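You operate a simulated robot arm through the tools that you are given. There is no shell and no other tool. Be economical: measure what you need, move in short steps, check, and stop when the job is done.

Carry out the task below with a simulated robot arm. There is one attempt and no reset: what you move stays moved.

TASK
Press the small green button two times.
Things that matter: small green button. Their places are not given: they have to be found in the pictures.

It is judged by the outcome, as a careful person would: the job done as asked, and still so three seconds after it is handed in. It fails if anything else is knocked over, pushed out of place, dropped, spilled or broken.

THE ROBOT
A 7-joint arm with a two-finger parallel gripper, fixed in place. Base frame: the origin is at the foot of the arm, x ahead of it, y to its left, z up. Lengths are in m, angles in rad, forces in N, time in s.
Its first joint turns from -1.152 to 1.152 rad. Payload 2.4 kg.
Tool frame: the origin (TCP) lies between the finger pads and is the grasp point; the fingertips stand 0.03 m ahead of it; z points along the fingers, y is the line along which they close. The gripper opens to 0.094 m. The fingers are 0.028 m wide and 0.01 m thick; the gripper's body (0.05 by 0.096 m) begins 0.055 m behind the TCP.
Orientation is that of the tool frame in the base frame, as a unit quaternion [w, x, y, z]. With the fingers straight down and closing along the base's y, the tool's x points along the base's -x, its y along +y and its z along -z.

THE INTERFACE
- The arm moves only by the tool apply_moves. Its argument "steps" is one flat list of numbers, 6 for each row, row after row: the shift along the tool's x, y, z in m, then the turn, a rotation vector about the tool's x, y, z in rad. In form: [dx, dy, dz, wx, wy, wz, dx, dy, dz, wx, wy, wz, ...]. A call has 1 to 12 rows; each row is the pose to reach, as a shift and turn from the pose commanded when the call began, along the tool's axes at that moment. "gripper" is the finger opening in m, from 0 to 0.094, set as the call begins (left out, the last holds). A row lasts 0.2 s, in which the tool goes at most 0.05 m and 0.15 rad; a call with a longer step from one row to the next is refused whole, and so is a gripper value outside its range. A pose out of reach is approached as far as the arm can. The call stops where the force on the tool passes 40 N (or 10 N more than at its start, if that is more) or the arm is blocked; 0.2 s more then pass. The fingers move at their own pace (about 0.153 m/s each) and stop on an object; they squeeze with about 44 N. The grip force told is the motor's: it shows also when the fingers shut on nothing. Time passes only in rows, and 0.2 s behind the last, so rows that repeat a pose let the fingers close. It gives the time, the measured TCP pose, the force on the tool (base axes), the opening and the grip force at its end, in the units of the frame above (readings bear some noise), and new pictures: "pictures" is both (left out), scene, wrist or none.
- Cameras (640 x 400 px; columns grow to the right, rows downward): "scene" is fixed at [0.0436, 0.4859, 1.4332]; the picture's right is [-0.65, -0.76, 0.00], its down [-0.51, 0.43, -0.74] and it looks along [0.57, -0.48, -0.67] (base axes); focal length 317 px, centre (320, 200). "wrist" rides on the gripper at [-0.037, 0, -0.058] in the tool frame; the picture's right is [0.00, -1.00, 0.00], its down [0.97, 0.00, -0.24] and it looks along [0.24, 0.00, 0.97] (tool axes); focal length 218 px, centre (320, 200).
- probe_pixels(camera, pixels): for up to 12 pixels [column, row] of the newest picture of that camera ("zoom" is the newest enlarged one), the place [x, y, z] in the base frame of the surface seen there, good to about 0.003 m. No time passes.
- inspect(camera, box): a new picture of the part [left, top, right, bottom] of that camera's present view, enlarged. No time passes.
- close_job(): hands the job in; it is judged then, once.

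Work in short steps. Measure before you move; look again where a grasp or a placing could have gone wrong, and mend it. You have 60 turns and 100 pictures in all, the two below and enlarged ones among them. Open the gripper and draw the arm clear of the work before you hand the job in, unless the task says otherwise; then end with one line.

The tools are called after "Call:" as name(argument=value, ...) on one line, values as JSON. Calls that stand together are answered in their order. apply_moves: Moves the arm, as the interface text tells. Its arguments: {"type":"object","properties":{"steps":{"type":"array"},"gripper":{"type":"number"},"pictures":{"type":"string","enum":["both","scene","wrist","none"]}},"required":["steps"]} The other tools are called the same way: probe_pixels (camera, pixels) gives the place of the surface under pixels of a picture; inspect (camera, box) takes an enlarged picture of a part of a camera's view; close_job () hands the job in.

At the start:

```text
t: 0.0
position: [0.2497, 0.3155, 1.1679]
tcp_rot: [0.0, 0.0, 1.0, 0.0]
wrist_force: [-0.5, 0.6, -0.1]
grip_width: 0.0941
finger_force: 0.1
```

scene: 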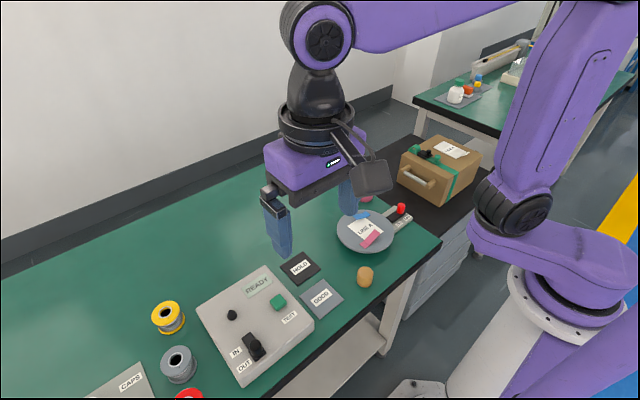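
wrist: 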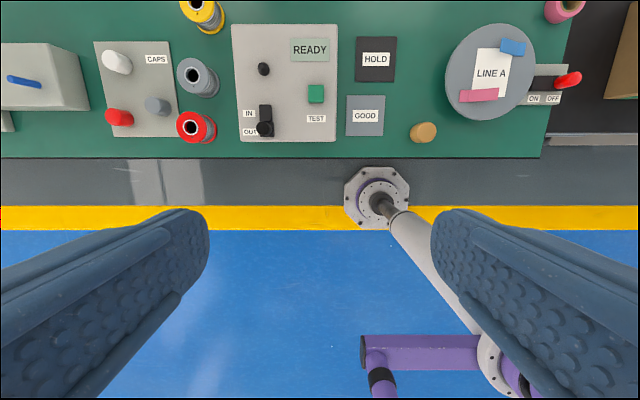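

The green square button labelled TEST sits at wrist (316,93) and scene (278,302). I'll measure it and its surroundings.

Call:
probe_pixels(camera="wrist", pixels=[[316, 93], [311, 88], [321, 98], [300, 110], [264, 69], [264, 130], [265, 108], [330, 75], [310, 50]])

Call:
inspect(camera="scene", box=[190, 250, 350, 390])

Call:
inspect(camera="wrist", box=[220, 20, 400, 150])

```text
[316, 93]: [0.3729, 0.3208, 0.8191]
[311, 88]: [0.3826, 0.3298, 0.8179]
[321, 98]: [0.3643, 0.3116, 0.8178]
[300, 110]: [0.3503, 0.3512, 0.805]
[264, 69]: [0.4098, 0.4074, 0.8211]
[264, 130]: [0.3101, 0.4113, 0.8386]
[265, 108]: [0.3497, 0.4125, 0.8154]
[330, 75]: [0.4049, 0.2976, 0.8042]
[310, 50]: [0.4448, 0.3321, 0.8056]
```

```text
2.86 times, centred on (270, 320) of scene
```

zoom: 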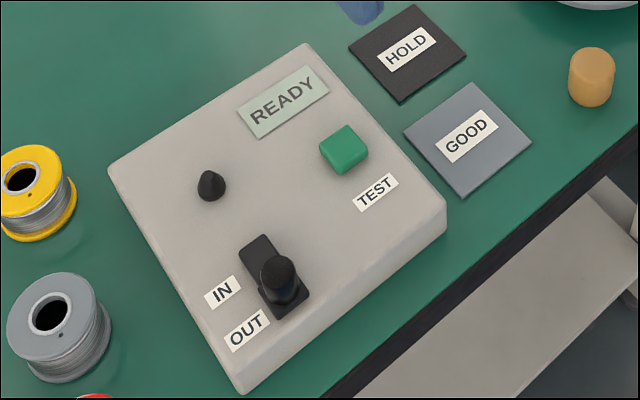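

```text
3.08 times, centred on (310, 85) of wrist
```

zoom: 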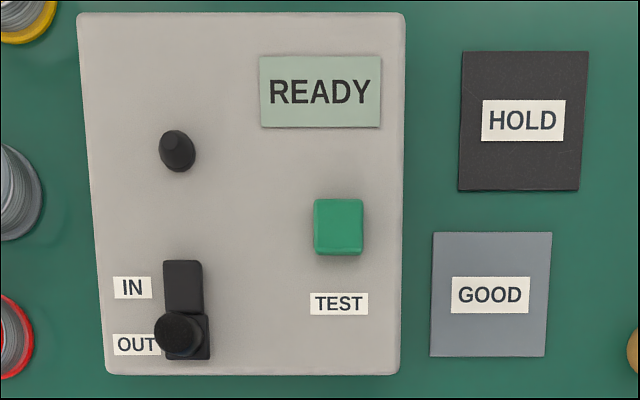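

The button top is about (0.373, 0.321, 0.819), with the panel at 0.805. I'll close the fingers, move over the button, and come down to about 3 cm above it.

Call:
apply_moves(steps=[-0.04, 0.002, 0, 0, 0, 0, -0.08, 0.004, 0, 0, 0, 0, -0.1235, 0.005, 0, 0, 0, 0, -0.1235, 0.005, 0.045, 0, 0, 0, -0.1235, 0.005, 0.09, 0, 0, 0, -0.1235, 0.005, 0.135, 0, 0, 0, -0.1235, 0.005, 0.18, 0, 0, 0, -0.1235, 0.005, 0.22, 0, 0, 0, -0.1235, 0.005, 0.26, 0, 0, 0, -0.1235, 0.005, 0.285, 0, 0, 0, -0.1235, 0.005, 0.285, 0, 0, 0], gripper=0)

```text
t: 2.4
position: [0.3734, 0.3191, 0.8832]
tcp_rot: [0.0, 0.001, 1.0, 0.0]
wrist_force: [-0.2, 0.1, -0.3]
grip_width: 0.0002
finger_force: 33.1
```

scene: 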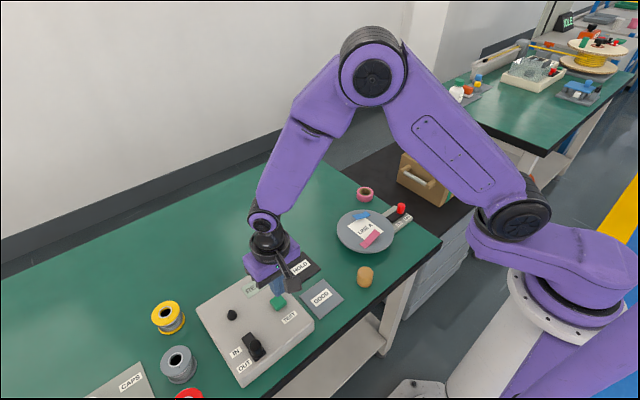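
wrist: 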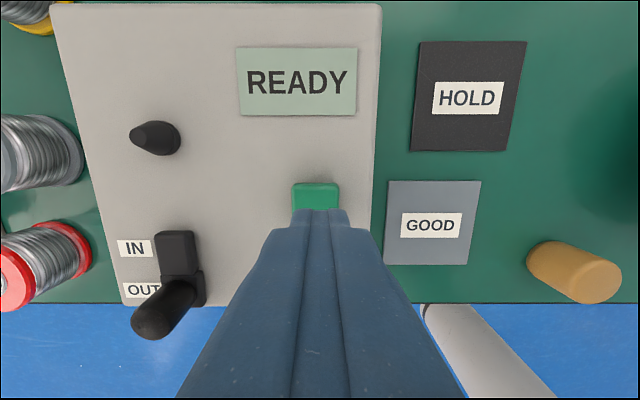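

The fingers are over the button. I'll re-measure the button from here and look closely.

Call:
probe_pixels(camera="wrist", pixels=[[316, 200], [295, 188], [335, 188], [316, 187], [280, 200], [355, 200], [316, 150]])

Call:
inspect(camera="scene", box=[240, 260, 320, 330])

```text
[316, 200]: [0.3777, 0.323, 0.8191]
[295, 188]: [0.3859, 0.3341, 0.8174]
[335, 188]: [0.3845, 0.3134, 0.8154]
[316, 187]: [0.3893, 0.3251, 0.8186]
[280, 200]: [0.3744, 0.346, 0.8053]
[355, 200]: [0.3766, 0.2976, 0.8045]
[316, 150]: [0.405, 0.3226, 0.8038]
```

```text
5.71 times, centred on (280, 295) of scene
```

zoom: 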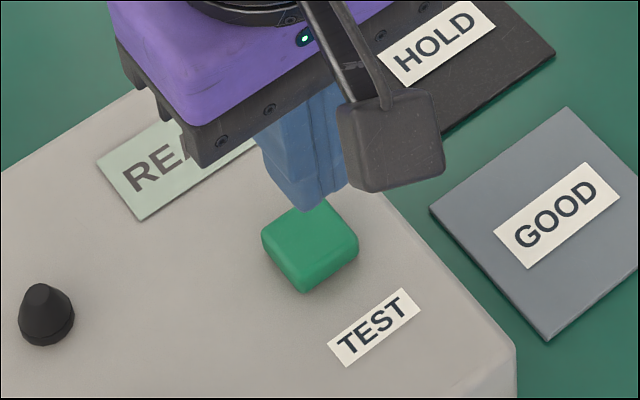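

The button is centred at about (0.374, 0.322), so I shift 2 mm in y. I'll descend to just short of contact, then go on in 1 mm rows to feel the press.

Call:
apply_moves(steps=[0, 0.002, 0.015, 0, 0, 0, 0, 0.002, 0.029, 0, 0, 0, 0, 0.002, 0.031, 0, 0, 0, 0, 0.002, 0.033, 0, 0, 0, 0, 0.002, 0.034, 0, 0, 0, 0, 0.002, 0.035, 0, 0, 0, 0, 0.002, 0.036, 0, 0, 0, 0, 0.002, 0.037, 0, 0, 0], pictures="none")

Call:
inspect(camera="scene", box=[220, 260, 320, 340])

```text
t: 4.2
position: [0.3734, 0.3213, 0.8468]
tcp_rot: [-0.001, 0.0, 1.0, 0.0]
wrist_force: [0.4, -1.1, 1.1]
grip_width: 0.0002
finger_force: 33.0
```

```text
5.00 times, centred on (270, 300) of scene
```

zoom: 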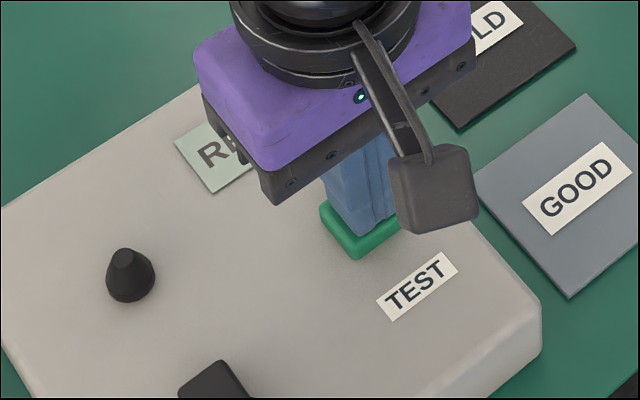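

The tip is at about 0.817 and contact is starting (about 1 N). I'll press on in small rows.

Call:
apply_moves(steps=[0, 0, 0.001, 0, 0, 0, 0, 0, 0.002, 0, 0, 0, 0, 0, 0.003, 0, 0, 0], pictures="wrist")

```text
t: 5.0
position: [0.3731, 0.3218, 0.8425]
tcp_rot: [0.0, 0.0, 1.0, 0.0]
wrist_force: [0.8, -0.8, 2.7]
grip_width: 0.0001
finger_force: 33.2
```

wrist: 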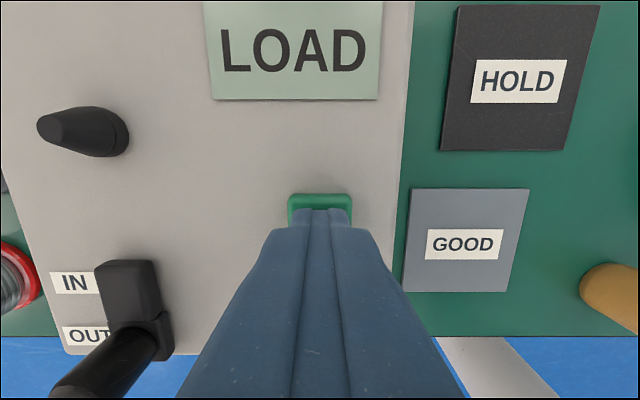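

The display went from READY to LOAD, so the first press registered. I'll lift clear to release the button and check.

Call:
apply_moves(steps=[0, 0, -0.01, 0, 0, 0, 0, 0, -0.02, 0, 0, 0, 0, 0, -0.02, 0, 0, 0, 0, 0, -0.02, 0, 0, 0], pictures="wrist")

```text
t: 6.0
position: [0.3724, 0.3227, 0.8644]
tcp_rot: [0.0, -0.001, 1.0, 0.0]
wrist_force: [0.4, -0.8, 1.0]
grip_width: 0.0002
finger_force: 32.9
```

wrist: 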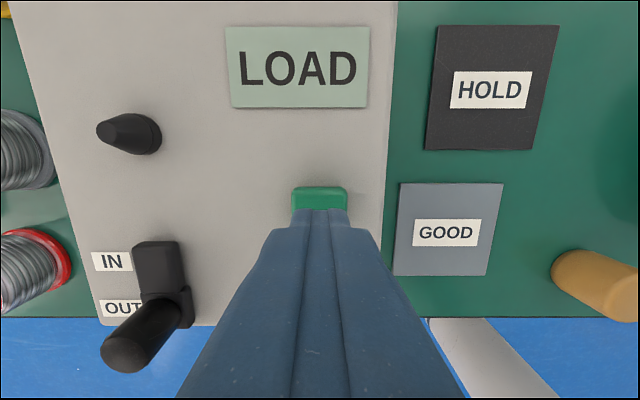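

The button is up again and the display still shows LOAD. I'll press a second time to the same depth.

Call:
apply_moves(steps=[0, 0, 0.008, 0, 0, 0, 0, 0, 0.014, 0, 0, 0, 0, 0, 0.016, 0, 0, 0, 0, 0, 0.018, 0, 0, 0, 0, 0, 0.019, 0, 0, 0, 0, 0, 0.02, 0, 0, 0], pictures="wrist")

```text
t: 7.4
position: [0.374, 0.3223, 0.844]
tcp_rot: [0.0, 0.0, 1.0, 0.0]
wrist_force: [-1.2, -1.4, 2.7]
grip_width: 0.0
finger_force: 32.9
```

wrist: 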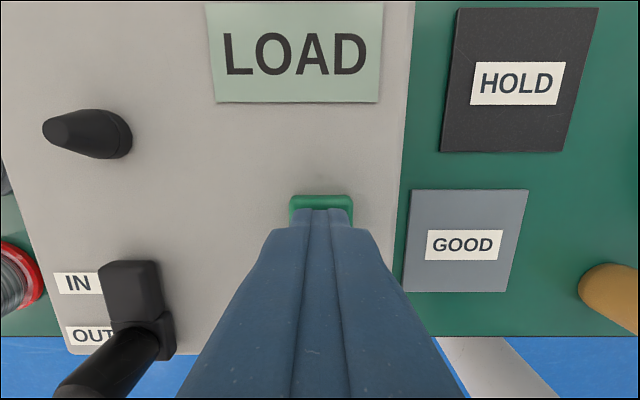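

It is slightly shallower than the first press and the display hasn't changed. I'll press a little deeper without releasing.

Call:
apply_moves(steps=[0, 0, 0.001, 0, 0, 0, 0, 0, 0.002, 0, 0, 0], pictures="wrist")

```text
t: 8.0
position: [0.3738, 0.3218, 0.8414]
tcp_rot: [0.002, 0.0, 1.0, 0.0]
wrist_force: [-2.9, 0.2, 9.2]
grip_width: 0.0001
finger_force: 32.7
```

wrist: 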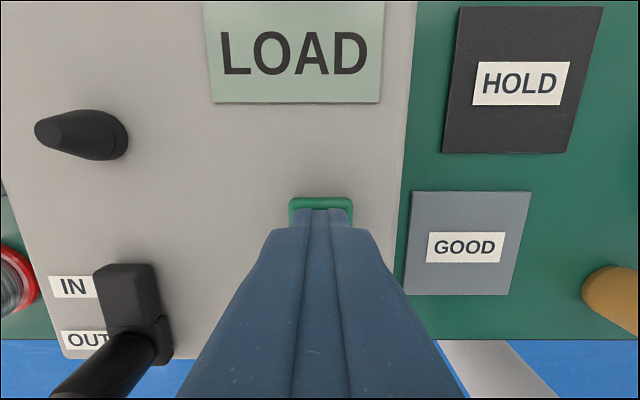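

Force is 9 N and the button is bottomed out, deeper than the first press. I'll release and look at the display.

Call:
apply_moves(steps=[0, 0, -0.01, 0, 0, 0, 0, 0, -0.022, 0, 0, 0, 0, 0, -0.022, 0, 0, 0, 0, 0, -0.022, 0, 0, 0], pictures="wrist")

```text
t: 9.0
position: [0.3725, 0.3224, 0.8631]
tcp_rot: [0.001, 0.0, 1.0, -0.001]
wrist_force: [-0.2, 0.3, 0.4]
grip_width: 0.0002
finger_force: 32.7
```

wrist: 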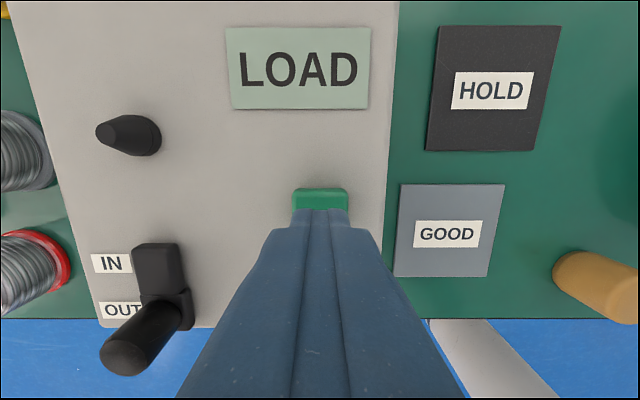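

I've made two full presses with a complete release between them. LOAD fits as the tester's reply with nothing loaded, so a second press wouldn't change it. Next I'll raise the arm clear and then open the gripper.

Call:
apply_moves(steps=[0, 0, -0.045, 0, 0, 0, 0, 0, -0.09, 0, 0, 0, 0, 0, -0.135, 0, 0, 0, 0, 0, -0.18, 0, 0, 0, 0, 0, -0.22, 0, 0, 0, 0, 0, -0.26, 0, 0, 0], pictures="none")

Call:
apply_moves(steps=[0.04, 0, 0, 0, 0, 0, 0.08, 0, 0, 0, 0, 0, 0.12, 0, 0, 0, 0, 0, 0.12, 0, 0, 0, 0, 0], gripper=0.094)

```text
t: 10.4
position: [0.372, 0.3237, 1.1224]
tcp_rot: [0.0, 0.0, 1.0, 0.0]
wrist_force: [0.3, -0.1, -0.7]
grip_width: 0.0
finger_force: 32.9
```

```text
t: 11.4
position: [0.2542, 0.3194, 1.1284]
tcp_rot: [0.0, 0.0, 1.0, 0.0]
wrist_force: [0.7, 0.6, 0.2]
grip_width: 0.094
finger_force: 0.1
```

scene: 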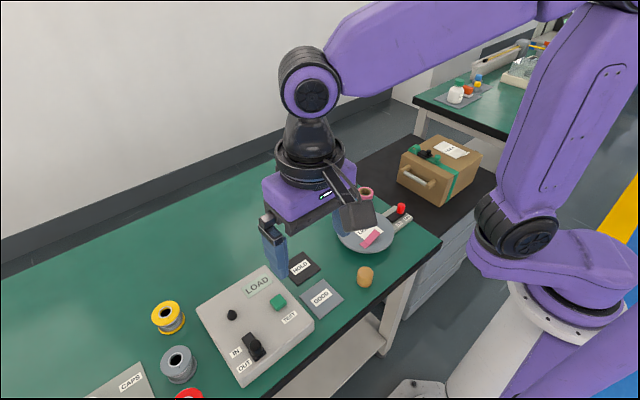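
wrist: 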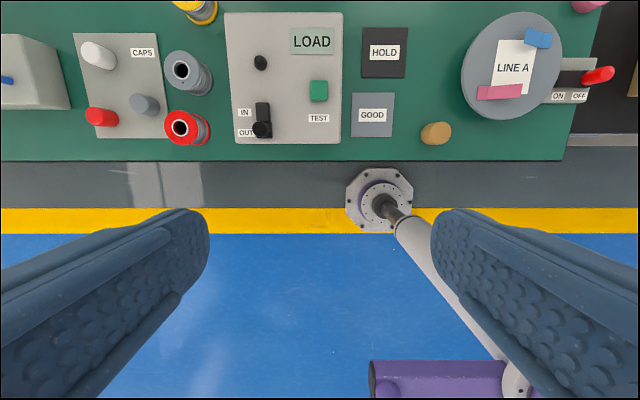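

The arm is clear, the gripper is open, and nothing else has moved, so I'm handing in.

Call:
close_job()

```text
The job is handed in.
```

I pressed the small green button (labelled TEST) two times, with a full release in between. The display changed from READY to LOAD on the first press and didn't change on the second, so only the button's travel and the force confirm that one.
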